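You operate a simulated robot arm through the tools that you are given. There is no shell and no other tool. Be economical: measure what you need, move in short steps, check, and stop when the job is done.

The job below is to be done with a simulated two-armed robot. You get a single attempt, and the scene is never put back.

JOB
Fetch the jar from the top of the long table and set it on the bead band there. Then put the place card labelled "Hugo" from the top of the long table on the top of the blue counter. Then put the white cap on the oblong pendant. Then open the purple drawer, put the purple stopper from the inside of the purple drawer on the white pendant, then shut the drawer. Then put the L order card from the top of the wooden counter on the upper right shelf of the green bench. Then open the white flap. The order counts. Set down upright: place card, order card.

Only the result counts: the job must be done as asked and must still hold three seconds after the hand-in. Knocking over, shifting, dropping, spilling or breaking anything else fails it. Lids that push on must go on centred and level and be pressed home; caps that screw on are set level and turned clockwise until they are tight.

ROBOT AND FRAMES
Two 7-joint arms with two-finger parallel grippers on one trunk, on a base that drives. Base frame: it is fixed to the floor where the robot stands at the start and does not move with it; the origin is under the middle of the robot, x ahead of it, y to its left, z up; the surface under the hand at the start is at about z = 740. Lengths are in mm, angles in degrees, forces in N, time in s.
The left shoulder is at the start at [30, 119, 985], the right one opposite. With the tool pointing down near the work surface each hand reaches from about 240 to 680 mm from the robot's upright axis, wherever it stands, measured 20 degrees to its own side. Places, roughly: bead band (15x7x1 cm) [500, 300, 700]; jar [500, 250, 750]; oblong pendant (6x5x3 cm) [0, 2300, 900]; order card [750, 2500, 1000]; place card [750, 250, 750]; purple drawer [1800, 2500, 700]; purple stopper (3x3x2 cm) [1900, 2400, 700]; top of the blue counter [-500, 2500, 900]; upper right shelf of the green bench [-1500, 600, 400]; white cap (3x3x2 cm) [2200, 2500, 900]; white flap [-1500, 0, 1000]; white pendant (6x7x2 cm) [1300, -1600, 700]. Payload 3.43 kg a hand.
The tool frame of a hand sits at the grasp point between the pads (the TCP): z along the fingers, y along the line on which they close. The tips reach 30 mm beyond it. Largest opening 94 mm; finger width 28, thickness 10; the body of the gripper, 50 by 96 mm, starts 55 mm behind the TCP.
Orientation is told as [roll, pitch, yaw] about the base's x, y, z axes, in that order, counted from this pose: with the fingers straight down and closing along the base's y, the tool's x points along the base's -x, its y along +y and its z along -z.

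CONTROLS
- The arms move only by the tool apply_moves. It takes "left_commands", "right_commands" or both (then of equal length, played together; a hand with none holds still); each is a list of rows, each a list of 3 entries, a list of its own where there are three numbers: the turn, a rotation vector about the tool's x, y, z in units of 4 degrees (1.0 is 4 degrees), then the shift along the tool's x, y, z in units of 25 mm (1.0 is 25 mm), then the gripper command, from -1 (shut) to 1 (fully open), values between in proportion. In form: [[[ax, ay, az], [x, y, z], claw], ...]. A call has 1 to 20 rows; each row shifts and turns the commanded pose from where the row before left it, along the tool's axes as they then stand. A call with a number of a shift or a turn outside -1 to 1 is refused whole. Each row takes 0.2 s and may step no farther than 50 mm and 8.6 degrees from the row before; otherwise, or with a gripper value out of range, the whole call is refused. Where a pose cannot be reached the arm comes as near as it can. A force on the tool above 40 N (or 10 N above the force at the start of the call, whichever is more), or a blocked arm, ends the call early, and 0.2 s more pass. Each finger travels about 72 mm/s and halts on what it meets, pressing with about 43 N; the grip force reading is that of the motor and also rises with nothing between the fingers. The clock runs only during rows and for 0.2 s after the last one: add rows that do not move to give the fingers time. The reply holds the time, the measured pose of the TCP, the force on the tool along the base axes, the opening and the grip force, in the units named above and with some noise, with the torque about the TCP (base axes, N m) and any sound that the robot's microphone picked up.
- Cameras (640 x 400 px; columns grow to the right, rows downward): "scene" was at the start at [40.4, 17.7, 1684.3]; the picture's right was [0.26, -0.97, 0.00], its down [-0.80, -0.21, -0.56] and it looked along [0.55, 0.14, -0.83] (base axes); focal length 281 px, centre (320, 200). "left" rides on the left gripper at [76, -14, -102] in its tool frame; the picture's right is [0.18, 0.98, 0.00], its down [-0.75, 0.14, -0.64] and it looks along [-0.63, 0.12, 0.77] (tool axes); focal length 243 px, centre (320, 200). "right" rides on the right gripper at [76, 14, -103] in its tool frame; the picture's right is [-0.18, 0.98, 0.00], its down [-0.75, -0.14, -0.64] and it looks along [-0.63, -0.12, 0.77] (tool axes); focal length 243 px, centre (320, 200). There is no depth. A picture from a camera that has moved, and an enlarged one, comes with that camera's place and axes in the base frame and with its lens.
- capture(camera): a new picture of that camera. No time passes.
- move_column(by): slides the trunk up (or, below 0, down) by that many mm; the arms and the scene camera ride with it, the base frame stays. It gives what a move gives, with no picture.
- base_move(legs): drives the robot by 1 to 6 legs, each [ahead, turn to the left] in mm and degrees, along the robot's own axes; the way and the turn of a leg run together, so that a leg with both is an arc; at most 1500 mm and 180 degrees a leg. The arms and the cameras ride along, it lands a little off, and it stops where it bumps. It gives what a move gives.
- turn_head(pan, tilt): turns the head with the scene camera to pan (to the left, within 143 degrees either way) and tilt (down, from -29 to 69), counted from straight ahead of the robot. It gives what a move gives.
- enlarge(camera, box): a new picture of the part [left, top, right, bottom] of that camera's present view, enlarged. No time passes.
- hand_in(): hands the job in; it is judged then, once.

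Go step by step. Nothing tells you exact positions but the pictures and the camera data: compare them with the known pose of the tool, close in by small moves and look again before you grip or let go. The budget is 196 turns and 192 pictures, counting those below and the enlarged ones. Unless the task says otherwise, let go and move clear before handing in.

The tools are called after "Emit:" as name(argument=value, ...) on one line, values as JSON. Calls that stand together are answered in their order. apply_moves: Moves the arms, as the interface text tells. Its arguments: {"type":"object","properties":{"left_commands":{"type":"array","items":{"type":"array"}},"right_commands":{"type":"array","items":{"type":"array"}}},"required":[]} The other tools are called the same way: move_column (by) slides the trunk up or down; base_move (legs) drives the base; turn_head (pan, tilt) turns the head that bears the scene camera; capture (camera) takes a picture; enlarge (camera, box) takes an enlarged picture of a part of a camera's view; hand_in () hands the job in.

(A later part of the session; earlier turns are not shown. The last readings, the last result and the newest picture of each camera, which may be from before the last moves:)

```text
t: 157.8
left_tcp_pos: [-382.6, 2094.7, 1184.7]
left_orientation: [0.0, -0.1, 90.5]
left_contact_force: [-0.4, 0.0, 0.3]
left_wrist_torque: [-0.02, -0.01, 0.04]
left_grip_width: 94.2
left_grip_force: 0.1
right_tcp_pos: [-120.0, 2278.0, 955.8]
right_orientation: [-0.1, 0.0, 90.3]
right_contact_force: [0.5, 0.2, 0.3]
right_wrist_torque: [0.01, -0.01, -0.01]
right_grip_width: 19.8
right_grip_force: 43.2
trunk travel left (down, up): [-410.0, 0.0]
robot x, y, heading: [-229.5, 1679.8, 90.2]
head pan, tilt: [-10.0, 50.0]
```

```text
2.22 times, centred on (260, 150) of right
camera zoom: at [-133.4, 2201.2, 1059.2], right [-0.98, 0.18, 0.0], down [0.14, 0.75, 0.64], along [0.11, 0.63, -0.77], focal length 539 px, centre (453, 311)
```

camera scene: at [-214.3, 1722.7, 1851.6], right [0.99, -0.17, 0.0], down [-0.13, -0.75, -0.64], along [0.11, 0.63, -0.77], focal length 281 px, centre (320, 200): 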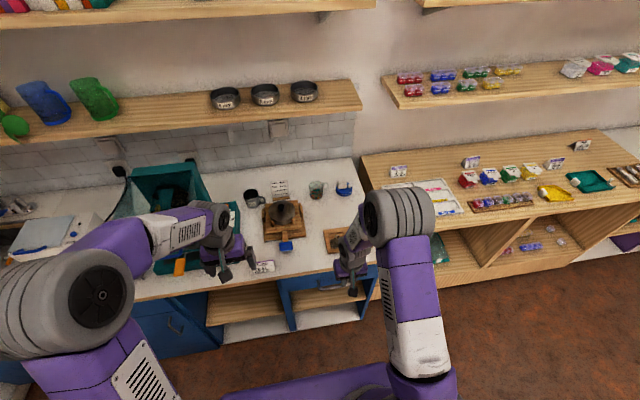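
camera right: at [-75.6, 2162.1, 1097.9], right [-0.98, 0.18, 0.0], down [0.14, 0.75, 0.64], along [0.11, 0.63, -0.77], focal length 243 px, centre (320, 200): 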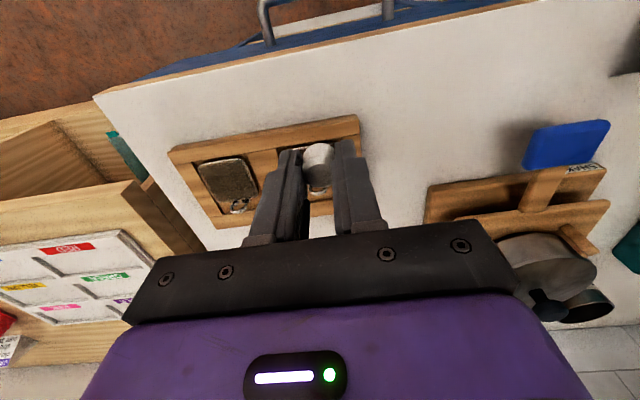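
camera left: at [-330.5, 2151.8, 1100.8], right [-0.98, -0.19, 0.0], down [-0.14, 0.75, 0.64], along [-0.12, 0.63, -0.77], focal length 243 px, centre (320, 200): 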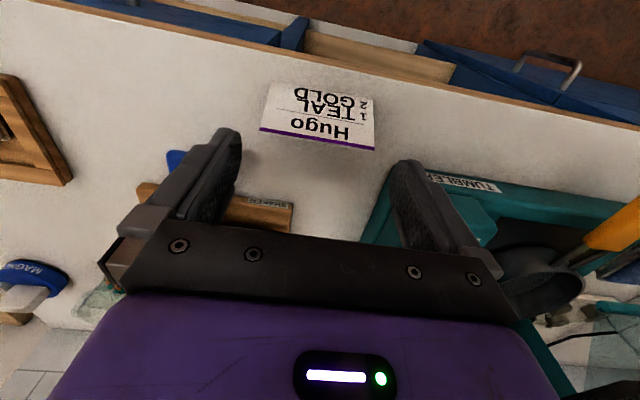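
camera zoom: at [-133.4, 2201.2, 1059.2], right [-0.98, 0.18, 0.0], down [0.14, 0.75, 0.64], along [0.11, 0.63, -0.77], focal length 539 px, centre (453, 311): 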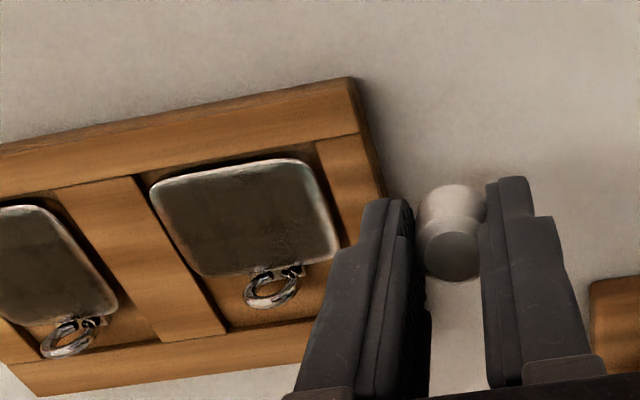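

The oblong pendant's centre is about [-45,2283,893]. I'll move the cap over it and lower partway.

Emit:
apply_moves(right_commands=[[[0, 0, 0], [-0.1, -1, 0], -0.8], [[0, 0, 0], [-0.1, -1, 0], -0.8], [[0, 0, 0], [0, -1, 0], -0.8], [[0, 0, 0], [0, 0, 0.4], -0.8], [[0, 0, 0], [0, 0, 0], -0.8]])

Emit:
enlarge(camera="right", box=[200, 60, 440, 240])

Emit:
enlarge(camera="scene", box=[310, 210, 390, 260])

```text
t: 159.0
left_tcp_pos: [-384.2, 2095.7, 1183.9]
left_orientation: [0.0, 0.0, 90.5]
left_contact_force: [-1.1, -0.6, -0.7]
left_wrist_torque: [-0.02, -0.02, 0.0]
left_grip_width: 93.9
left_grip_force: 0.0
right_tcp_pos: [-45.9, 2283.1, 945.0]
right_orientation: [0.0, 0.0, 90.3]
right_contact_force: [0.1, 0.0, 0.0]
right_wrist_torque: [0.01, 0.02, -0.04]
right_grip_width: 19.7
right_grip_force: 43.3
trunk travel left (down, up): [-410.0, 0.0]
robot x, y, heading: [-227.2, 1678.9, 90.2]
head pan, tilt: [-10.0, 50.0]
```

```text
2.22 times, centred on (320, 150) of right
camera zoom: at [-59.6, 2206.8, 1047.4], right [-0.98, 0.18, 0.0], down [0.14, 0.75, 0.64], along [0.11, 0.63, -0.77], focal length 539 px, centre (320, 311)
```

zoom: 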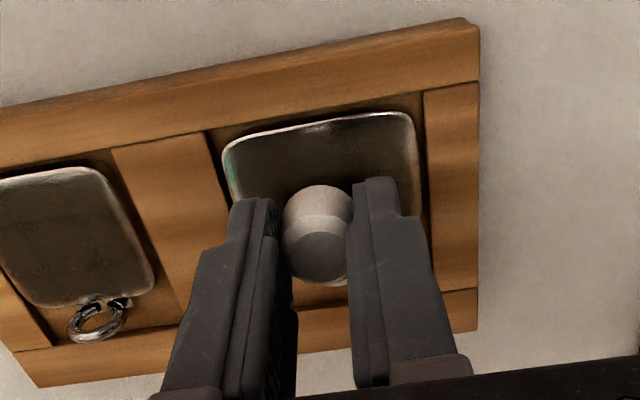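

```text
8.00 times, centred on (350, 235) of scene
camera zoom: at [-214.2, 1722.7, 1851.6], right [0.99, -0.17, 0.0], down [-0.13, -0.75, -0.64], along [0.11, 0.63, -0.77], focal length 2247 px, centre (80, -80)
```

zoom: 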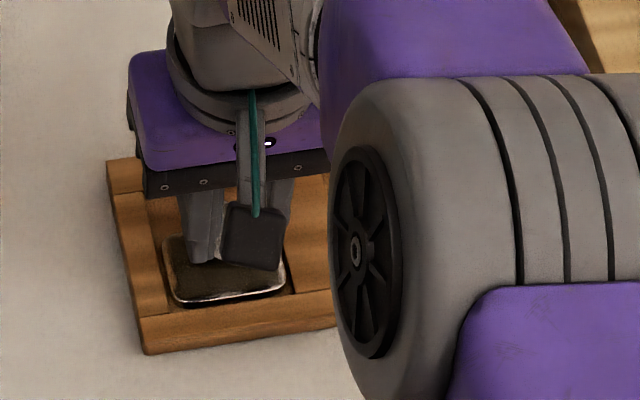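

The landing point is within 2 mm of the centre. I'll fine-correct and lower.

Emit:
apply_moves(right_commands=[[[0, 0, 0], [-0.03, 0.08, 0.2], -0.8], [[0, 0, 0], [0, 0, 0.2], -0.8], [[0, 0, 0], [0, 0, 0.1], -0.8], [[0, 0, 0], [0, 0, 0], -0.8]])

Emit:
enlarge(camera="right", box=[200, 60, 440, 240])

```text
t: 160.0
left_tcp_pos: [-383.3, 2095.8, 1183.3]
left_orientation: [0.1, 0.0, 90.5]
left_contact_force: [-0.6, 0.5, 0.0]
left_wrist_torque: [-0.01, -0.01, 0.02]
left_grip_width: 93.9
left_grip_force: 0.1
right_tcp_pos: [-49.3, 2284.4, 931.8]
right_orientation: [-0.1, 0.0, 90.3]
right_contact_force: [-0.2, -0.7, 0.3]
right_wrist_torque: [-0.01, 0.02, 0.01]
right_grip_width: 19.3
right_grip_force: 43.0
trunk travel left (down, up): [-410.0, 0.0]
robot x, y, heading: [-226.6, 1677.9, 90.3]
head pan, tilt: [-10.0, 50.0]
```

```text
2.22 times, centred on (320, 150) of right
camera zoom: at [-62.2, 2207.6, 1035.0], right [-0.98, 0.18, 0.0], down [0.14, 0.75, 0.64], along [0.12, 0.63, -0.77], focal length 539 px, centre (320, 311)
```

zoom: 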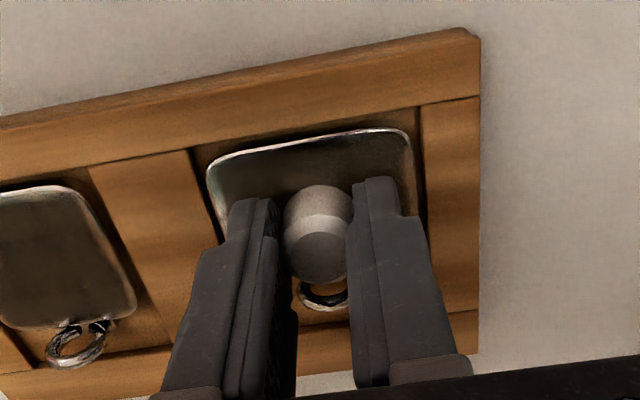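

Emit:
apply_moves(right_commands=[[[0, 0, 0], [0, 0, 0.1], -0.8], [[0, 0, 0], [0, 0, 0.1], -0.8], [[0, 0, 0], [0, 0, 0], -0.8]])

Emit:
apply_moves(right_commands=[[[0, 0, 0], [0, 0, 0.07], -0.8], [[0, 0, 0], [0, 0, 0.07], -0.8], [[0, 0, 0], [0, 0, 0], -0.8]])

```text
t: 160.8
left_tcp_pos: [-383.3, 2093.8, 1185.9]
left_orientation: [0.0, -0.1, 90.5]
left_contact_force: [0.2, 0.4, 0.0]
left_wrist_torque: [0.03, -0.01, -0.01]
left_grip_width: 93.9
left_grip_force: 0.0
right_tcp_pos: [-49.5, 2284.9, 931.4]
right_orientation: [0.0, -0.5, 90.3]
right_contact_force: [2.8, -1.4, 27.2]
right_wrist_torque: [-0.07, -0.07, 0.01]
right_grip_width: 19.4
right_grip_force: 43.4
trunk travel left (down, up): [-410.0, 0.0]
robot x, y, heading: [-232.0, 1682.0, 90.2]
head pan, tilt: [-10.0, 50.0]
```

```text
t: 161.6
left_tcp_pos: [-384.4, 2093.3, 1185.3]
left_orientation: [0.0, -0.1, 90.4]
left_contact_force: [-0.1, 0.7, 0.5]
left_wrist_torque: [0.03, -0.03, -0.03]
left_grip_width: 94.1
left_grip_force: 0.0
right_tcp_pos: [-48.6, 2284.8, 928.9]
right_orientation: [0.1, -0.6, 90.2]
right_contact_force: [0.0, 1.1, 36.3]
right_wrist_torque: [-0.02, -0.06, 0.02]
right_grip_width: 20.0
right_grip_force: 43.1
trunk travel left (down, up): [-410.0, 0.0]
robot x, y, heading: [-231.0, 1677.5, 90.0]
head pan, tilt: [-10.0, 50.0]
```

Contact with firm pressing (36 N). I'll look, then release.

Emit:
enlarge(camera="right", box=[200, 60, 440, 240])

Emit:
apply_moves(right_commands=[[[0, 0, 0], [0, 0, 0], -0.5], [[0, 0, 0], [0, 0, 0], -0.35], [[0, 0, 0], [0, 0, 0], -0.35], [[0, 0, 0], [0, 0, 0], -0.35], [[0, 0, 0], [0, 0, -0.4], -0.35], [[0, 0, 0], [0, 0, -0.8], -0.35], [[0, 0, 0], [0, 0, -0.8], -0.35], [[0, 0, 0], [0, 0, 0], -0.35]])

Emit:
enlarge(camera="right", box=[200, 60, 440, 240])

```text
2.22 times, centred on (320, 150) of right
camera zoom: at [-62.6, 2206.6, 1030.7], right [-0.98, 0.18, 0.0], down [0.14, 0.75, 0.65], along [0.12, 0.64, -0.76], focal length 539 px, centre (320, 311)
```

zoom: 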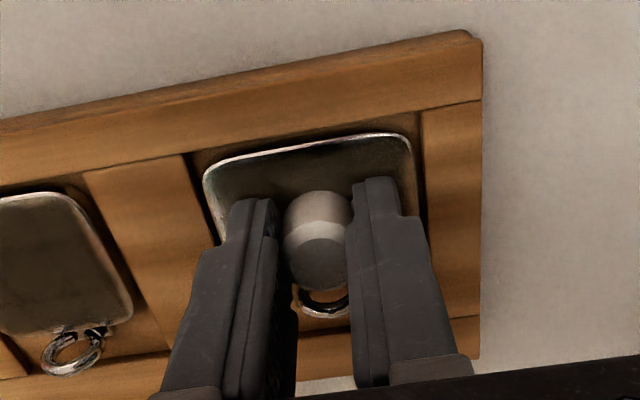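

```text
t: 163.4
left_tcp_pos: [-384.6, 2096.1, 1184.9]
left_orientation: [0.0, 0.1, 90.4]
left_contact_force: [0.2, 0.1, 0.3]
left_wrist_torque: [0.0, -0.01, 0.02]
left_grip_width: 94.2
left_grip_force: 0.2
right_tcp_pos: [-49.1, 2283.5, 973.3]
right_orientation: [0.0, 0.1, 90.2]
right_contact_force: [0.3, -0.5, 0.9]
right_wrist_torque: [0.03, -0.02, 0.03]
right_grip_width: 30.6
right_grip_force: 0.0
trunk travel left (down, up): [-410.0, 0.0]
robot x, y, heading: [-229.0, 1678.1, 90.2]
head pan, tilt: [-10.0, 50.0]
```

```text
2.22 times, centred on (320, 150) of right
camera zoom: at [-62.8, 2206.8, 1075.9], right [-0.98, 0.18, 0.0], down [0.14, 0.76, 0.64], along [0.12, 0.63, -0.77], focal length 539 px, centre (320, 311)
```

zoom: 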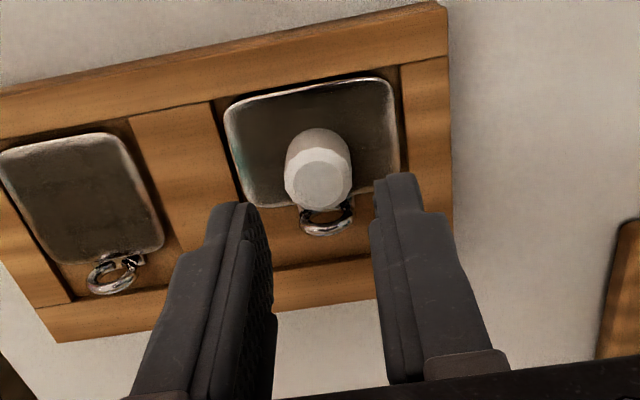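

The cap sits on the plate but about 5 mm toward the ring. I'll regrip, shift it 5 mm and set it again.

Emit:
apply_moves(right_commands=[[[0, 0, 0], [0, 0, 0.8], -0.35], [[0, 0, 0], [0, 0, 0.8], -0.35], [[0, 0, 0], [0, 0, 0.05], -0.35], [[0, 0, 0], [0, 0, 0], -0.5], [[0, 0, 0], [0, 0, 0], -0.8], [[0, 0, 0], [0, 0, 0], -0.8], [[0, 0, 0], [0, 0, 0], -0.8], [[0, 0, 0], [0, 0, -0.25], -0.8], [[0, 0, 0], [0.22, 0, 0], -0.8], [[0, 0, 0], [0, 0, 0], -0.8]])

Emit:
enlarge(camera="right", box=[200, 60, 440, 240])

```text
t: 165.6
left_tcp_pos: [-384.0, 2098.7, 1183.5]
left_orientation: [0.0, 0.0, 90.3]
left_contact_force: [0.3, -0.2, -0.9]
left_wrist_torque: [0.01, 0.03, 0.01]
left_grip_width: 93.8
left_grip_force: 0.1
right_tcp_pos: [-49.1, 2278.8, 940.0]
right_orientation: [0.1, -0.1, 90.2]
right_contact_force: [1.1, -0.4, -0.2]
right_wrist_torque: [0.02, 0.0, 0.01]
right_grip_width: 19.5
right_grip_force: 42.7
trunk travel left (down, up): [-410.0, 0.0]
robot x, y, heading: [-229.8, 1680.2, 90.2]
head pan, tilt: [-10.0, 50.0]
```

```text
2.22 times, centred on (320, 150) of right
camera zoom: at [-62.6, 2201.4, 1041.6], right [-0.98, 0.18, 0.0], down [0.14, 0.75, 0.64], along [0.12, 0.63, -0.77], focal length 539 px, centre (320, 311)
```

zoom: 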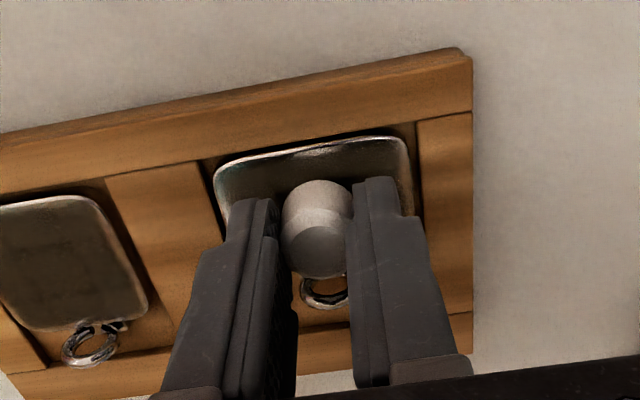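

Emit:
apply_moves(right_commands=[[[0, 0, 0], [0, 0, 0.2], -0.8], [[0, 0, 0], [0, 0, 0.12], -0.8], [[0, 0, 0], [0, 0, 0.1], -0.8], [[0, 0, 0], [0, 0, 0], -0.8]])

```text
t: 166.6
left_tcp_pos: [-383.9, 2092.3, 1184.7]
left_orientation: [0.0, -0.1, 90.4]
left_contact_force: [0.7, 0.5, -0.4]
left_wrist_torque: [-0.03, 0.01, 0.01]
left_grip_width: 94.0
left_grip_force: 0.0
right_tcp_pos: [-48.3, 2278.3, 933.1]
right_orientation: [0.0, -0.4, 90.2]
right_contact_force: [0.4, -2.1, 25.4]
right_wrist_torque: [-0.08, -0.02, 0.03]
right_grip_width: 19.7
right_grip_force: 43.0
trunk travel left (down, up): [-410.0, 0.0]
robot x, y, heading: [-230.7, 1678.7, 90.3]
head pan, tilt: [-10.0, 50.0]
```

Contact again at 25 N. I'll release, rise and check.

Emit:
apply_moves(right_commands=[[[0, 0, 0], [0, 0, 0], -0.5], [[0, 0, 0], [0, 0, 0], -0.35], [[0, 0, 0], [0, 0, 0], -0.35], [[0, 0, 0], [0, 0, 0], -0.35], [[0, 0, 0], [0, 0, -0.4], -0.35], [[0, 0, 0], [0, 0, -0.8], -0.35], [[0, 0, 0], [0, 0, -0.8], -0.35], [[0, 0, 0], [0, 0, -0.8], -0.35], [[0, 0, 0], [0, 0, -0.8], -0.35], [[0, 0, 0], [0, 0, 0], -0.35]])

Emit:
enlarge(camera="right", box=[220, 40, 420, 190])

```text
t: 168.8
left_tcp_pos: [-383.9, 2097.0, 1183.1]
left_orientation: [0.0, -0.1, 90.3]
left_contact_force: [-0.6, 0.8, 0.4]
left_wrist_torque: [0.01, -0.01, 0.0]
left_grip_width: 94.0
left_grip_force: 0.0
right_tcp_pos: [-48.1, 2277.9, 1018.4]
right_orientation: [0.0, 0.1, 90.3]
right_contact_force: [0.7, 1.0, 0.5]
right_wrist_torque: [0.01, 0.0, 0.01]
right_grip_width: 30.6
right_grip_force: 0.0
trunk travel left (down, up): [-410.0, 0.0]
robot x, y, heading: [-230.3, 1678.0, 90.4]
head pan, tilt: [-10.0, 50.0]
```

```text
2.67 times, centred on (320, 115) of right
camera zoom: at [-62.1, 2200.3, 1121.6], right [-0.98, 0.18, 0.0], down [0.14, 0.75, 0.64], along [0.12, 0.63, -0.77], focal length 647 px, centre (320, 427)
```

zoom: 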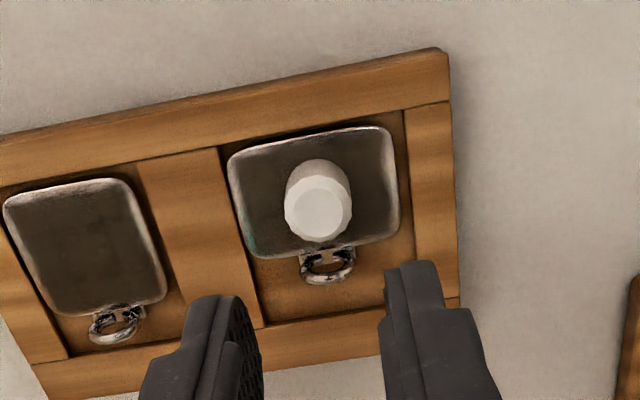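

The cap is well centred. Next is the purple drawer; I'll retract, drive back there and lower the trunk.

Emit:
apply_moves(right_commands=[[[0, 0, 0], [1, 0, 0], 0], [[0, 0, 0], [1, 0, 0], 0], [[0, 0, 0], [1, 0, 0], 0], [[0, 0, 0], [1, 0, 0], 0], [[0, 0, 0], [1, 0, 0], 0], [[0, 0, 0], [1, 0, 0], 0], [[0, 0, 0], [1, 0, 0], 0]])

Emit:
base_move(legs=[[-220, 0], [0, -90.4], [1500, 0], [620, 0], [0, 90]])

Emit:
move_column(by=-160)

Emit:
turn_head(pan=0, tilt=40)

Emit:
capture(camera="scene")

```text
t: 170.4
left_tcp_pos: [-384.4, 2095.5, 1183.6]
left_orientation: [0.1, 0.0, 90.4]
left_contact_force: [0.3, -0.2, -1.1]
left_wrist_torque: [0.0, -0.03, -0.03]
left_grip_width: 94.0
left_grip_force: 0.0
right_tcp_pos: [-48.7, 2103.7, 1019.0]
right_orientation: [-0.1, 0.0, 90.2]
right_contact_force: [-0.9, 0.7, -0.1]
right_wrist_torque: [0.02, 0.02, -0.01]
right_grip_width: 47.0
right_grip_force: 0.1
trunk travel left (down, up): [-410.0, 0.0]
robot x, y, heading: [-232.6, 1676.7, 90.2]
head pan, tilt: [-10.0, 50.0]
```

```text
t: 189.8
left_tcp_pos: [1729.7, 1938.9, 1185.2]
left_orientation: [-0.1, -0.1, 93.1]
left_contact_force: [0.1, -0.7, 0.6]
left_wrist_torque: [-0.01, 0.0, 0.01]
left_grip_width: 94.1
left_grip_force: 0.1
right_tcp_pos: [2063.3, 1961.0, 1018.2]
right_orientation: [0.0, 0.0, 93.0]
right_contact_force: [-0.3, 0.3, 0.7]
right_wrist_torque: [0.02, 0.0, 0.02]
right_grip_width: 47.0
right_grip_force: 0.1
trunk travel left (down, up): [-410.0, 0.0]
robot x, y, heading: [1904.9, 1528.6, 93.0]
head pan, tilt: [-10.0, 50.0]
```

```text
t: 191.7
left_tcp_pos: [1728.7, 1938.0, 1024.0]
left_orientation: [-0.1, -0.1, 93.2]
left_contact_force: [-0.7, -0.5, 0.4]
left_wrist_torque: [0.0, 0.02, -0.02]
left_grip_width: 93.9
left_grip_force: 0.0
right_tcp_pos: [2063.3, 1963.0, 858.8]
right_orientation: [-0.1, -0.1, 92.9]
right_contact_force: [-0.5, 0.8, -0.9]
right_wrist_torque: [-0.02, 0.0, 0.03]
right_grip_width: 47.1
right_grip_force: 0.0
trunk travel left (down, up): [-250.0, 160.0]
robot x, y, heading: [1901.1, 1529.1, 93.1]
head pan, tilt: [-10.0, 50.0]
```

```text
t: 192.4
left_tcp_pos: [1729.4, 1938.4, 1024.7]
left_orientation: [0.0, 0.0, 93.1]
left_contact_force: [0.5, -0.3, 0.3]
left_wrist_torque: [0.02, -0.02, 0.0]
left_grip_width: 94.0
left_grip_force: 0.1
right_tcp_pos: [2064.5, 1961.3, 858.6]
right_orientation: [0.1, 0.0, 93.0]
right_contact_force: [0.7, 0.6, 0.1]
right_wrist_torque: [-0.01, -0.01, 0.01]
right_grip_width: 47.0
right_grip_force: 0.0
trunk travel left (down, up): [-250.0, 160.0]
robot x, y, heading: [1904.8, 1528.3, 92.9]
head pan, tilt: [0.0, 40.0]
```

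```text
99 pictures are left
camera scene: at [1902.2, 1582.4, 1705.7], right [1.0, 0.05, 0.0], down [0.03, -0.64, -0.77], along [-0.04, 0.76, -0.64], focal length 281 px, centre (320, 200)
```

scene: 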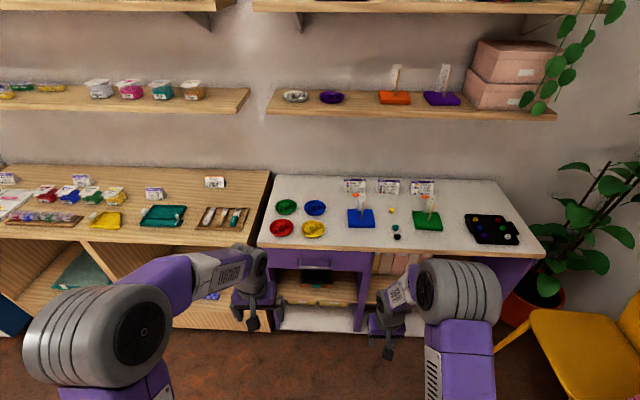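

Emit:
enlarge(camera="scene", box=[250, 235, 390, 335])

Emit:
capture(camera="left")

```text
4.00 times, centred on (320, 285) of scene
camera zoom: at [1902.2, 1582.4, 1705.7], right [1.0, 0.05, 0.0], down [0.03, -0.64, -0.77], along [-0.04, 0.76, -0.64], focal length 1124 px, centre (320, -140)
```

zoom: 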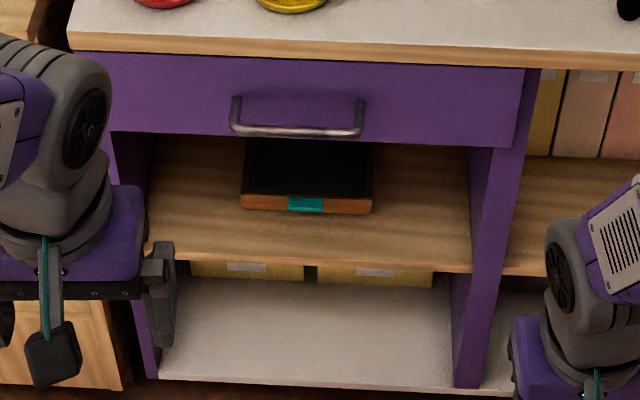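

```text
97 pictures are left
camera left: at [1747.1, 1863.1, 1127.4], right [-0.97, -0.24, 0.0], down [-0.18, 0.74, 0.64], along [-0.15, 0.62, -0.77], focal length 243 px, centre (320, 200)
```

left: 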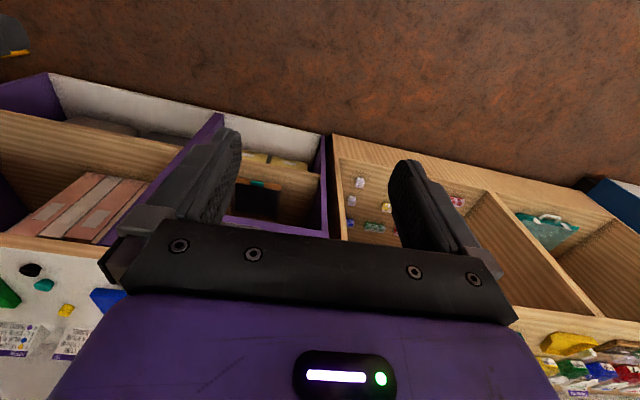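

The drawer handle bar is at about [1841,2266,773], spanning x 1780–1903. I'll bring the left hand forward and orient it horizontally (fingers toward +y, closing vertically).

Emit:
apply_moves(left_commands=[[[0, 0, 0], [-0.9, -0.4, 0.6], 0.5], [[0, 0, 0], [-0.9, -0.4, 0.6], 0.5], [[0, 0, 0], [-0.9, -0.4, 0.6], 0.5], [[0, 0, 0], [-0.9, -0.4, 0.6], 0.2], [[0, 0, 0], [-0.9, -0.4, 0.6], 0.2], [[0, 0, 0], [-0.9, -0.4, 0.6], 0], [[0, 0, 0], [-0.9, -0.4, 0.6], 0], [[-1, -1, 1], [0, 0, 0], 0], [[-1, -1, 1], [0, 0, 0], 0], [[-1, -1, 1], [0, 0, 0], 0], [[-1, -1, 1], [0, 0, 0], 0], [[-1, -1, 1], [0, 0, 0], 0], [[-1, -1, 1], [0, 0, 0], 0], [[-1, -1, 1], [0, 0, 0], 0], [[-1, -1, 1], [0, 0, 0], 0], [[-1, -1, 1], [0, 0, 0], 0], [[-1, -1, 1], [0, 0, 0], 0], [[-1, -1, 1], [0, 0, 0], 0], [[-1, -1, 1], [0, 0, 0], 0]])

Emit:
apply_moves(left_commands=[[[-1, -1, 1], [0, 0, 0], 0], [[-1, -1, 1], [0, 0, 0], 0], [[-1, -1, 1], [0, 0, 0], 0], [[-1, -1, 1], [0, 0, 0], 0], [[-1, -1, 1], [0, 0, 0], 0], [[-0.3, -0.3, 0.3], [0, 0, 0], 0], [[0, 0, 0], [0, 0, 0], 0]])

Emit:
capture(camera="scene")

Emit:
capture(camera="left")

```text
t: 196.4
left_tcp_pos: [1790.1, 2099.4, 919.4]
left_orientation: [64.7, -16.3, 28.4]
left_contact_force: [0.0, -0.4, 0.6]
left_wrist_torque: [-0.03, -0.02, 0.0]
left_grip_width: 46.8
left_grip_force: 0.1
right_tcp_pos: [2062.8, 1962.6, 858.1]
right_orientation: [0.0, 0.1, 93.0]
right_contact_force: [0.5, 0.6, -0.4]
right_wrist_torque: [-0.01, -0.02, 0.01]
right_grip_width: 47.1
right_grip_force: 0.0
trunk travel left (down, up): [-250.0, 160.0]
robot x, y, heading: [1901.6, 1528.2, 93.0]
head pan, tilt: [0.0, 40.0]
```

```text
t: 198.0
left_tcp_pos: [1791.4, 2099.4, 919.8]
left_orientation: [90.0, -0.2, 3.1]
left_contact_force: [0.3, 0.2, 0.3]
left_wrist_torque: [0.0, -0.01, 0.0]
left_grip_width: 47.2
left_grip_force: 0.0
right_tcp_pos: [2065.0, 1963.0, 858.5]
right_orientation: [0.0, -0.1, 93.0]
right_contact_force: [0.2, -1.1, 0.1]
right_wrist_torque: [0.03, -0.05, 0.01]
right_grip_width: 47.0
right_grip_force: 0.0
trunk travel left (down, up): [-250.0, 160.0]
robot x, y, heading: [1901.7, 1527.2, 92.9]
head pan, tilt: [0.0, 40.0]
```

```text
96 pictures are left
camera scene: at [1902.1, 1582.4, 1705.7], right [1.0, 0.05, 0.0], down [0.03, -0.64, -0.77], along [-0.04, 0.77, -0.64], focal length 281 px, centre (320, 200)
```

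scene: 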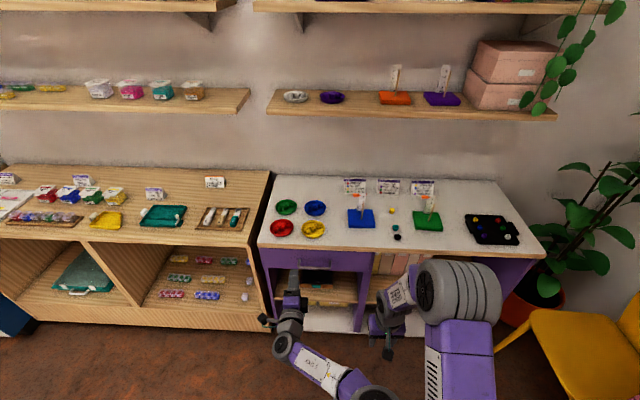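

```text
95 pictures are left
camera left: at [1720.4, 1993.0, 906.0], right [-0.18, -0.01, 0.98], down [0.79, -0.6, 0.14], along [0.59, 0.8, 0.12], focal length 243 px, centre (320, 200)
```

left: 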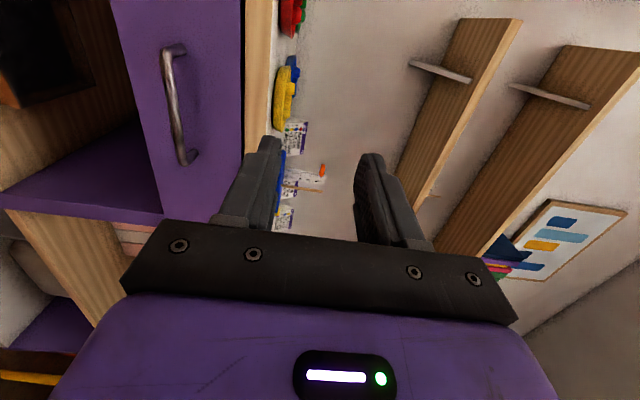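

The handle is at z≈772, x≈1830. I'll go to a pre-grasp position in front of it.

Emit:
apply_moves(left_commands=[[[0, 0, 0], [-0.4, -1, 0], 0.2], [[0, 0, 0], [-0.4, -1, 0], 0.2], [[0, 0, 0], [-0.4, -1, 0], 0.2], [[0, 0, 0], [-0.4, -1, 0], 0.2], [[0, 0, 0], [-0.2, -1, 0], 0.2], [[0, 0, 0], [0, -0.9, 0], 0.2], [[0, 0, 0], [0, 0, 1], 0.2], [[0, 0, 0], [0, 0, 1], 0.2], [[0, 0, 0], [0, 0, 1], 0.2], [[0, 0, 0], [0, 0, 0.6], 0.2], [[0, 0, 0], [0, 0, 0], 0.2]])

Emit:
capture(camera="left")

Emit:
enlarge(camera="scene", box=[250, 235, 390, 335])

```text
t: 200.4
left_tcp_pos: [1831.2, 2192.7, 771.2]
left_orientation: [89.9, 0.0, 3.2]
left_contact_force: [-0.4, -0.2, -0.8]
left_wrist_torque: [0.01, 0.0, -0.02]
left_grip_width: 56.4
left_grip_force: 0.0
right_tcp_pos: [2063.1, 1962.0, 859.8]
right_orientation: [0.0, -0.1, 93.0]
right_contact_force: [0.8, -0.7, 0.7]
right_wrist_torque: [0.0, 0.01, 0.01]
right_grip_width: 47.0
right_grip_force: 0.1
trunk travel left (down, up): [-250.0, 160.0]
robot x, y, heading: [1903.3, 1526.8, 93.2]
head pan, tilt: [0.0, 40.0]
```

```text
94 pictures are left
camera left: at [1761.3, 2086.0, 757.2], right [-0.19, -0.01, 0.98], down [0.79, -0.6, 0.14], along [0.59, 0.8, 0.12], focal length 243 px, centre (320, 200)
```

left: 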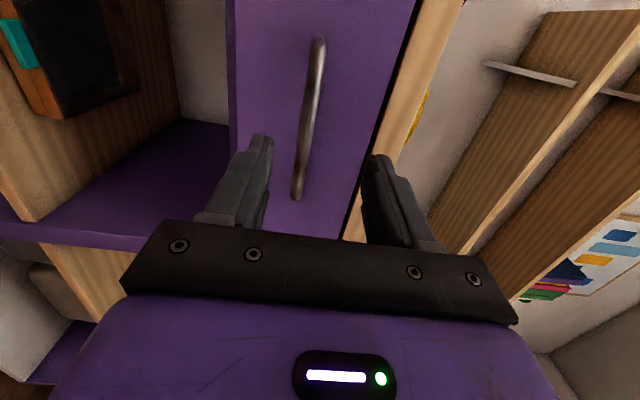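

```text
4.00 times, centred on (320, 285) of scene
camera zoom: at [1902.2, 1582.3, 1705.7], right [1.0, 0.05, 0.0], down [0.03, -0.64, -0.77], along [-0.04, 0.77, -0.64], focal length 1124 px, centre (320, -140)
```

zoom: 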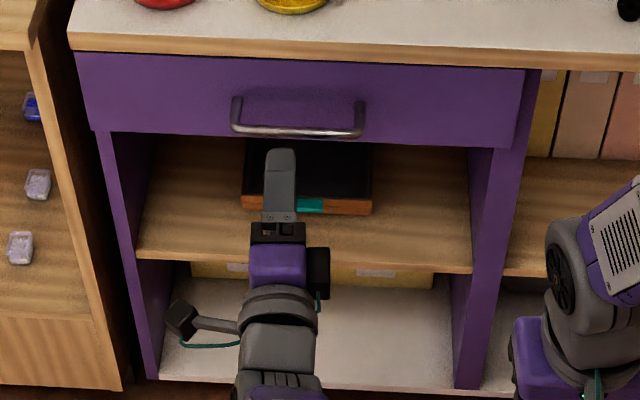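

The bar lies about 10 mm lower than the gripper centre. I'll correct and advance.

Emit:
apply_moves(left_commands=[[[0, 0, 0], [0, -0.4, 0.6], 0.2], [[0, 0, 0], [0, 0, 0.7], 0.2], [[0, 0, 0], [0, 0, 0], 0.2]])

Emit:
capture(camera="left")

```text
t: 201.2
left_tcp_pos: [1830.8, 2225.7, 761.9]
left_orientation: [90.0, 0.0, 3.3]
left_contact_force: [0.9, -0.7, -0.9]
left_wrist_torque: [0.01, 0.0, -0.02]
left_grip_width: 56.3
left_grip_force: 0.2
right_tcp_pos: [2063.9, 1963.4, 858.2]
right_orientation: [0.0, 0.0, 93.1]
right_contact_force: [0.7, -0.2, 0.0]
right_wrist_torque: [0.0, 0.01, 0.04]
right_grip_width: 47.3
right_grip_force: 0.1
trunk travel left (down, up): [-250.0, 160.0]
robot x, y, heading: [1901.2, 1527.4, 93.0]
head pan, tilt: [0.0, 40.0]
```

```text
92 pictures are left
camera left: at [1760.1, 2119.1, 748.2], right [-0.18, -0.01, 0.98], down [0.79, -0.6, 0.14], along [0.59, 0.8, 0.12], focal length 243 px, centre (320, 200)
```

left: 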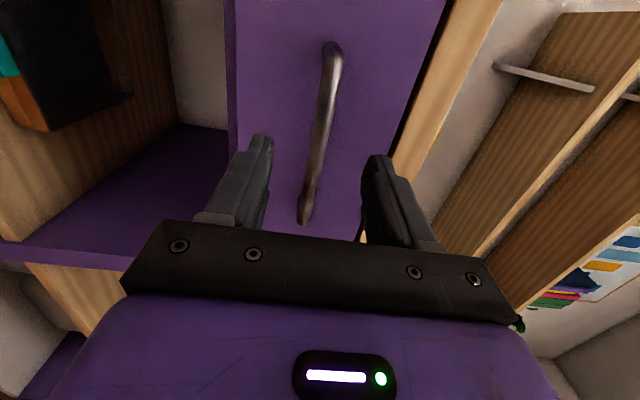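

Emit:
apply_moves(left_commands=[[[0, 0, 0], [0, 0, 0.6], 0.2], [[0, 0, 0], [0, 0, 0.6], 0.2], [[0, 0, 0], [0, 0, 0], 0.2]])

Emit:
capture(camera="left")

```text
t: 202.0
left_tcp_pos: [1825.3, 2247.1, 769.5]
left_orientation: [89.9, -0.2, 3.1]
left_contact_force: [0.4, -0.1, 0.3]
left_wrist_torque: [-0.01, 0.03, -0.03]
left_grip_width: 56.3
left_grip_force: 0.0
left hand out of reach, approached as far as the arm can: row 1, 2
right_tcp_pos: [2063.3, 1962.2, 858.3]
right_orientation: [0.0, 0.0, 93.0]
right_contact_force: [-1.3, 0.0, -0.2]
right_wrist_torque: [0.01, -0.02, -0.03]
right_grip_width: 47.1
right_grip_force: 0.0
trunk travel left (down, up): [-250.0, 160.0]
robot x, y, heading: [1905.6, 1527.5, 92.7]
head pan, tilt: [0.0, 40.0]
```

```text
91 pictures are left
camera left: at [1754.3, 2139.3, 756.1], right [-0.18, -0.01, 0.98], down [0.79, -0.6, 0.14], along [0.59, 0.8, 0.12], focal length 243 px, centre (320, 200)
```

left: 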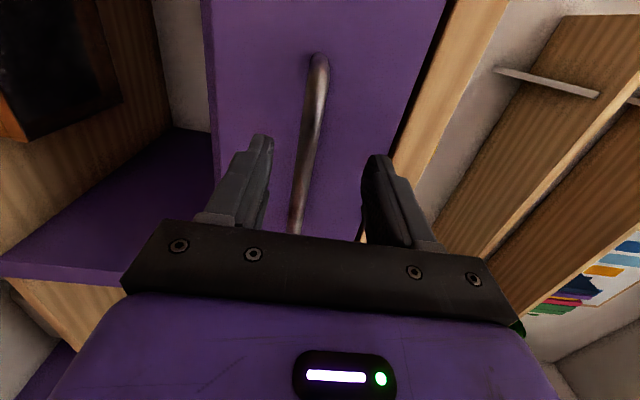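

Reach limit. I'll pull the hand back and move the base closer.

Emit:
apply_moves(left_commands=[[[0, 0, 0], [0, -0.2, -0.6], 0.2], [[0, 0, 0], [0, 0, -1], 0.2], [[0, 0, 0], [0, 0, -1], 0.2], [[0, 0, 0], [0, 0, -1], 0.2], [[0, 0, 0], [0, 0, -1], 0.2], [[0, 0, 0], [0, 0, -1], 0.2], [[0, 0, 0], [0, 0, -1], 0.2], [[0, 0, 0], [0, 0, -0.6], 0.2]])

```text
t: 203.8
left_tcp_pos: [1836.6, 2066.9, 764.9]
left_orientation: [90.0, -0.1, 3.3]
left_contact_force: [0.4, -0.1, -0.3]
left_wrist_torque: [-0.01, -0.03, -0.02]
left_grip_width: 56.2
left_grip_force: 0.1
right_tcp_pos: [2064.0, 1962.6, 858.9]
right_orientation: [0.1, 0.0, 93.0]
right_contact_force: [-0.7, -0.8, -0.8]
right_wrist_torque: [-0.04, 0.01, -0.01]
right_grip_width: 47.2
right_grip_force: 0.0
trunk travel left (down, up): [-250.0, 160.0]
robot x, y, heading: [1901.2, 1529.2, 93.0]
head pan, tilt: [0.0, 40.0]
```

Emit:
base_move(legs=[[0, -3], [110, 0]])

Emit:
capture(camera="left")

```text
t: 205.4
left_tcp_pos: [1864.8, 2177.2, 763.0]
left_orientation: [89.8, -0.2, 0.1]
left_contact_force: [-0.4, 0.1, -0.2]
left_wrist_torque: [0.0, 0.01, -0.02]
left_grip_width: 56.2
left_grip_force: 0.1
right_tcp_pos: [2087.8, 2061.2, 857.6]
right_orientation: [0.0, 0.0, 89.9]
right_contact_force: [0.2, 0.3, -0.2]
right_wrist_torque: [0.0, 0.02, 0.0]
right_grip_width: 46.9
right_grip_force: 0.0
trunk travel left (down, up): [-250.0, 160.0]
robot x, y, heading: [1902.6, 1637.6, 89.7]
head pan, tilt: [0.0, 40.0]
```

```text
90 pictures are left
camera left: at [1788.3, 2074.9, 750.4], right [-0.19, 0.0, 0.98], down [0.75, -0.64, 0.14], along [0.63, 0.77, 0.12], focal length 243 px, centre (320, 200)
```

left: 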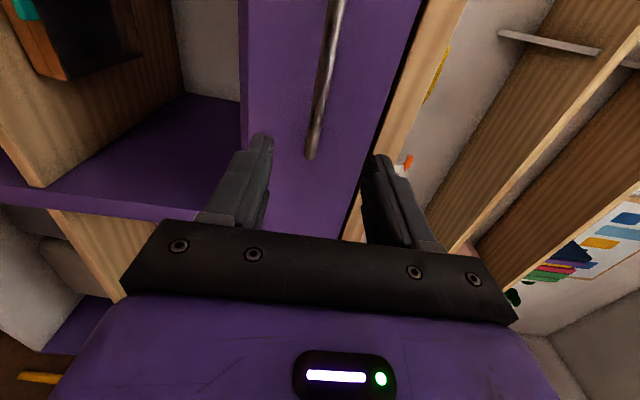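

Emit:
apply_moves(left_commands=[[[0, 0, 0], [0.7, 0, 0.5], 0.2], [[0, 0, 0], [0.7, 0, 0.8], 0.2], [[0, 0, 0], [0, 0, 0.8], 0.2], [[0, 0, 0], [0, 0, 0.5], 0.2], [[0, 0, 0], [0, 0, 0], 0.2]])

Emit:
capture(camera="left")

```text
t: 206.6
left_tcp_pos: [1828.6, 2242.4, 763.7]
left_orientation: [89.9, -0.1, 0.1]
left_contact_force: [0.3, -0.3, 1.1]
left_wrist_torque: [-0.01, 0.04, -0.01]
left_grip_width: 56.3
left_grip_force: 0.1
right_tcp_pos: [2086.5, 2059.7, 859.9]
right_orientation: [0.0, 0.0, 89.8]
right_contact_force: [-0.5, -0.4, 0.0]
right_wrist_torque: [0.0, -0.02, 0.0]
right_grip_width: 47.0
right_grip_force: 0.0
trunk travel left (down, up): [-250.0, 160.0]
robot x, y, heading: [1903.5, 1632.8, 89.9]
head pan, tilt: [0.0, 40.0]
```

```text
89 pictures are left
camera left: at [1752.5, 2140.2, 750.1], right [-0.19, 0.0, 0.98], down [0.75, -0.64, 0.14], along [0.63, 0.77, 0.12], focal length 243 px, centre (320, 200)
```

left: 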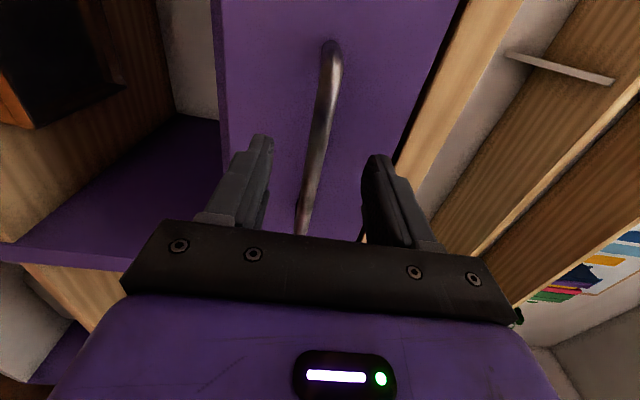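

Emit:
apply_moves(left_commands=[[[0, 0, 0], [0, 0, 0.4], 0.2], [[0, 0, 0], [0, 0, 0.2], 0.2], [[0, 0, 0], [0, 0, 0], -0.3], [[0, 0, 0], [0, 0, 0], -1], [[0, 0, 0], [0, 0, 0], -1], [[0, 0, 0], [0, 0, 0], -1]])

Emit:
capture(camera="left")

```text
t: 208.0
left_tcp_pos: [1829.0, 2257.0, 760.7]
left_orientation: [89.6, 0.0, 0.1]
left_contact_force: [0.5, 0.0, -16.7]
left_wrist_torque: [-0.3, 0.13, -0.07]
left_grip_width: 11.7
left_grip_force: 44.6
right_tcp_pos: [2086.7, 2061.9, 858.5]
right_orientation: [0.0, 0.2, 89.9]
right_contact_force: [0.5, 0.2, 0.6]
right_wrist_torque: [-0.03, 0.0, -0.02]
right_grip_width: 46.9
right_grip_force: 0.0
trunk travel left (down, up): [-250.0, 160.0]
robot x, y, heading: [1903.8, 1635.8, 89.9]
head pan, tilt: [0.0, 40.0]
```

```text
88 pictures are left
camera left: at [1752.5, 2154.3, 748.1], right [-0.18, 0.01, 0.98], down [0.75, -0.64, 0.15], along [0.63, 0.77, 0.11], focal length 243 px, centre (320, 200)
```

left: 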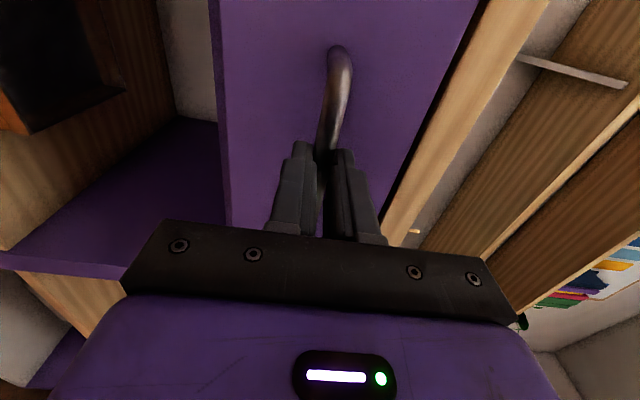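

The bar is gripped. I'll relieve the vertical load slightly and pull the drawer out.

Emit:
apply_moves(left_commands=[[[0, 0, 0], [0, -0.08, 0], -1], [[0, 0, 0], [0, 0, -0.5], -1], [[0, 0, 0], [0, 0, -0.6], -1], [[0, 0, 0], [0, 0, -0.6], -1], [[0, 0, 0], [0, 0, -0.6], -1], [[0, 0, 0], [0, 0, -0.6], -1]])

Emit:
enlarge(camera="scene", box=[240, 220, 400, 340])

```text
t: 209.4
left_tcp_pos: [1829.3, 2184.0, 761.6]
left_orientation: [89.5, 0.0, 0.2]
left_contact_force: [-6.3, -0.7, -18.1]
left_wrist_torque: [-0.48, 0.22, -0.37]
left_grip_width: 11.7
left_grip_force: 45.3
right_tcp_pos: [2087.1, 2060.0, 858.4]
right_orientation: [0.0, 0.2, 89.9]
right_contact_force: [0.4, 0.7, -0.5]
right_wrist_torque: [-0.02, 0.04, -0.04]
right_grip_width: 46.9
right_grip_force: 0.1
trunk travel left (down, up): [-250.0, 160.0]
robot x, y, heading: [1904.6, 1637.0, 89.8]
head pan, tilt: [0.0, 40.0]
```

```text
3.33 times, centred on (320, 280) of scene
camera zoom: at [1904.1, 1691.7, 1705.6], right [1.0, 0.0, 0.0], down [0.0, -0.64, -0.77], along [0.0, 0.77, -0.64], focal length 936 px, centre (320, -67)
```

zoom: 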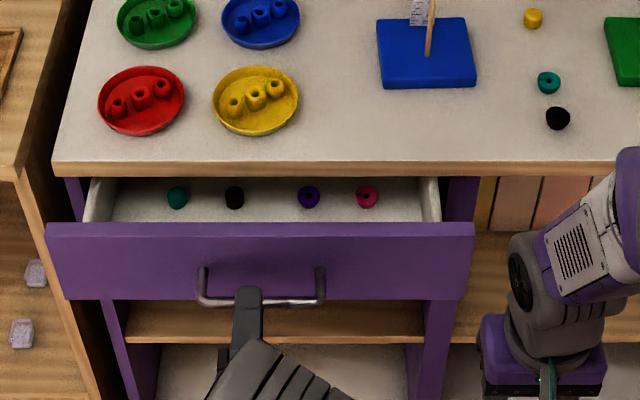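

It opens; the stoppers are in a row with the purple one third. I'll pull further.

Emit:
apply_moves(left_commands=[[[0, 0, 0], [0.05, 0, -0.6], -1], [[0, 0, 0], [0.05, 0, -0.6], -1], [[0, 0, 0], [0, 0, -0.6], -1], [[0, 0, 0], [0, 0, -0.6], -1], [[0, 0, 0], [0, 0, -0.6], -1], [[0, 0, 0], [0, 0, -0.6], -1], [[0, 0, 0], [0, 0, -0.6], -1]])

Emit:
capture(camera="scene")

Emit:
enlarge(camera="scene", box=[240, 220, 400, 340])

```text
t: 211.0
left_tcp_pos: [1829.5, 2080.8, 761.2]
left_orientation: [89.7, -0.1, 0.2]
left_contact_force: [3.8, -0.6, -14.3]
left_wrist_torque: [-0.41, 0.18, -0.26]
left_grip_width: 11.8
left_grip_force: 44.9
right_tcp_pos: [2087.0, 2060.8, 859.9]
right_orientation: [-0.1, -0.1, 89.9]
right_contact_force: [0.3, 0.7, 0.4]
right_wrist_torque: [-0.01, 0.02, -0.02]
right_grip_width: 47.1
right_grip_force: 0.0
trunk travel left (down, up): [-250.0, 160.0]
robot x, y, heading: [1903.0, 1635.5, 89.8]
head pan, tilt: [0.0, 40.0]
```

```text
86 pictures are left
camera scene: at [1905.4, 1691.0, 1705.7], right [1.0, 0.0, 0.0], down [0.0, -0.64, -0.77], along [0.0, 0.77, -0.64], focal length 281 px, centre (320, 200)
```

scene: 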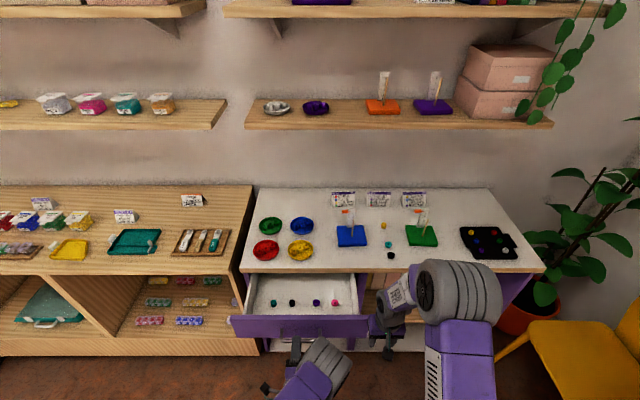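

```text
3.33 times, centred on (320, 280) of scene
camera zoom: at [1905.4, 1691.0, 1705.7], right [1.0, 0.0, 0.0], down [0.0, -0.64, -0.77], along [0.0, 0.77, -0.64], focal length 936 px, centre (320, -67)
```

zoom: 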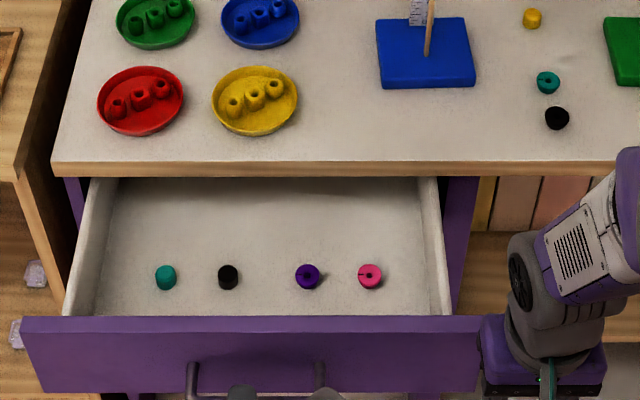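

The purple stopper is near [1891,2251,740]. I'll pull the drawer about 70 mm further for clearance from the counter edge.

Emit:
apply_moves(left_commands=[[[0, 0, 0], [0, 0, -0.6], -1], [[0, 0, 0], [0, 0, -0.6], -1], [[0, 0, 0], [0, 0, -0.6], -1], [[0, 0, 0], [0, 0, -0.6], -1], [[0, 0, 0], [0, 0, -0.5], -1]])

Emit:
enlarge(camera="scene", box=[240, 220, 400, 340])

```text
t: 212.2
left_tcp_pos: [1829.8, 2007.2, 761.5]
left_orientation: [89.5, -0.1, 0.1]
left_contact_force: [8.4, -0.3, -25.5]
left_wrist_torque: [-0.44, 0.34, -0.05]
left_grip_width: 11.5
left_grip_force: 44.6
right_tcp_pos: [2087.1, 2060.5, 858.9]
right_orientation: [0.2, -0.1, 89.8]
right_contact_force: [0.2, -0.5, 0.4]
right_wrist_torque: [0.01, -0.01, 0.01]
right_grip_width: 46.7
right_grip_force: 0.0
trunk travel left (down, up): [-250.0, 160.0]
robot x, y, heading: [1903.7, 1635.6, 89.9]
head pan, tilt: [0.0, 40.0]
```

```text
3.33 times, centred on (320, 280) of scene
camera zoom: at [1905.7, 1691.6, 1705.5], right [1.0, 0.0, 0.0], down [0.0, -0.64, -0.77], along [0.0, 0.77, -0.64], focal length 936 px, centre (320, -67)
```

zoom: 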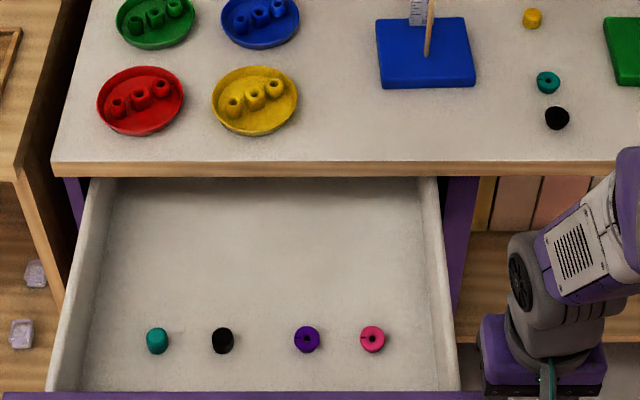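

The stopper is near [1891,2192,715] now. I'll raise the right hand, turn it to yaw 0 (closing along y) and bring it over the stopper, with the left hand still holding the drawer.

Emit:
apply_moves(right_commands=[[[0, 0, 1], [0, 0, -1], 0.3], [[0, 0, 1], [0, 0, -1], 0.3], [[0, 0, 1], [0, 0, -1], 0.3], [[0, 0, 1], [0, 0, -0.5], 0.3], [[0, 0, 1], [0, 0, 0], 0.3], [[0, 0, 1], [0, 0, 0], 0.3], [[0, 0, 1], [0, 0, 0], 0.3], [[0, 0, 1], [0, 0, 0], 0.3], [[0, 0, 1], [0, 0, 0], 0.3], [[0, 0, 1], [0, 0, 0], 0.3], [[0, 0, 1], [0, 0, 0], 0.3], [[0, 0, 1], [0, 0, 0], 0.3], [[0, 0, 1], [0, 0, 0], 0.3], [[0, 0, 1], [0, 0, 0], 0.3], [[0, 0, 1], [0, 0, 0], 0.3], [[0, 0, 1], [0, 0, 0], 0.3], [[0, 0, 1], [0, 0, 0], 0.3], [[0, 0, 1], [0, 0, 0], 0.3], [[0, 0, 1], [0, 0, 0], 0.3], [[0, 0, 1], [0, 0, 0], 0.3]])

Emit:
apply_moves(right_commands=[[[0, 0, 1], [0, 0, 0], 0.3], [[0, 0, 1], [0, 0, 0], 0.3], [[0, 0, 0.5], [0, 0, 0], 0.3], [[0, 0, 0], [1, 0.65, 0], 0.3], [[0, 0, 0], [1, 0.65, 0], 0.3], [[0, 0, 0], [1, 0.65, 0], 0.3], [[0, 0, 0], [1, 0.65, 0], 0.3], [[0, 0, 0], [1, 0.65, 0], 0.3], [[0, 0, 0], [1, 0.65, 0], 0.3], [[0, 0, 0], [1, 0.65, 0], 0.3], [[0, 0, 0], [0.85, 0.65, 0], 0.3], [[0, 0, 0], [0, 0, 0], 0.3]])

Emit:
capture(camera="right")

Emit:
capture(camera="scene")

```text
t: 216.4
left_tcp_pos: [1829.2, 2008.3, 760.5]
left_orientation: [89.5, -0.2, 0.1]
left_contact_force: [8.8, 0.0, -27.7]
left_wrist_torque: [-0.52, 0.25, -0.22]
left_grip_width: 11.6
left_grip_force: 45.3
right_tcp_pos: [2086.5, 2061.6, 945.1]
right_orientation: [0.0, 0.0, 9.7]
right_contact_force: [-0.4, 0.2, 0.4]
right_wrist_torque: [-0.01, -0.01, 0.01]
right_grip_width: 61.1
right_grip_force: 0.0
trunk travel left (down, up): [-250.0, 160.0]
robot x, y, heading: [1905.4, 1638.8, 89.8]
head pan, tilt: [0.0, 40.0]
```

```text
t: 219.0
left_tcp_pos: [1829.9, 2008.1, 760.4]
left_orientation: [89.4, -0.1, 0.1]
left_contact_force: [8.4, 0.2, -27.5]
left_wrist_torque: [-0.51, 0.28, -0.15]
left_grip_width: 11.5
left_grip_force: 45.0
right_tcp_pos: [1890.3, 2191.6, 945.6]
right_orientation: [-0.2, -0.1, -0.1]
right_contact_force: [0.9, 0.5, -0.1]
right_wrist_torque: [0.02, -0.01, 0.01]
right_grip_width: 61.2
right_grip_force: 0.1
trunk travel left (down, up): [-250.0, 160.0]
robot x, y, heading: [1903.7, 1637.0, 89.9]
head pan, tilt: [0.0, 40.0]
```

```text
83 pictures are left
camera right: at [1814.9, 2205.4, 1048.5], right [0.19, 0.98, 0.0], down [0.75, -0.14, 0.64], along [0.63, -0.12, -0.77], focal length 243 px, centre (320, 200)
```

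right: 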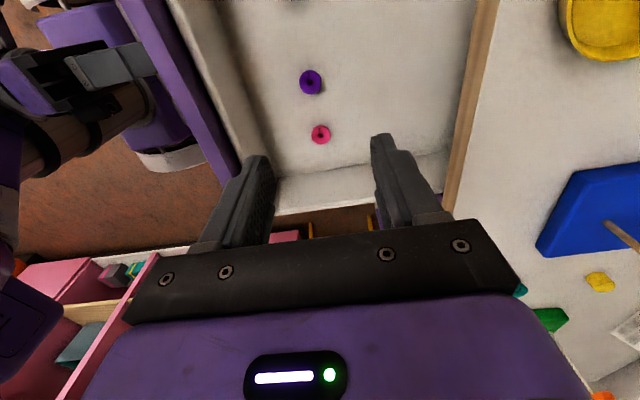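

```text
82 pictures are left
camera scene: at [1905.9, 1692.2, 1705.6], right [1.0, 0.0, 0.0], down [0.0, -0.64, -0.77], along [0.0, 0.77, -0.64], focal length 281 px, centre (320, 200)
```

scene: 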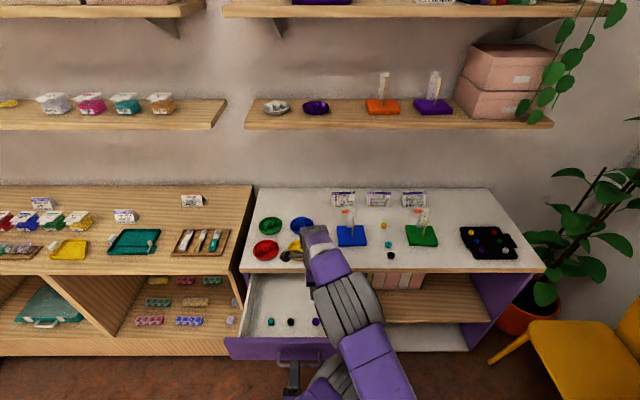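

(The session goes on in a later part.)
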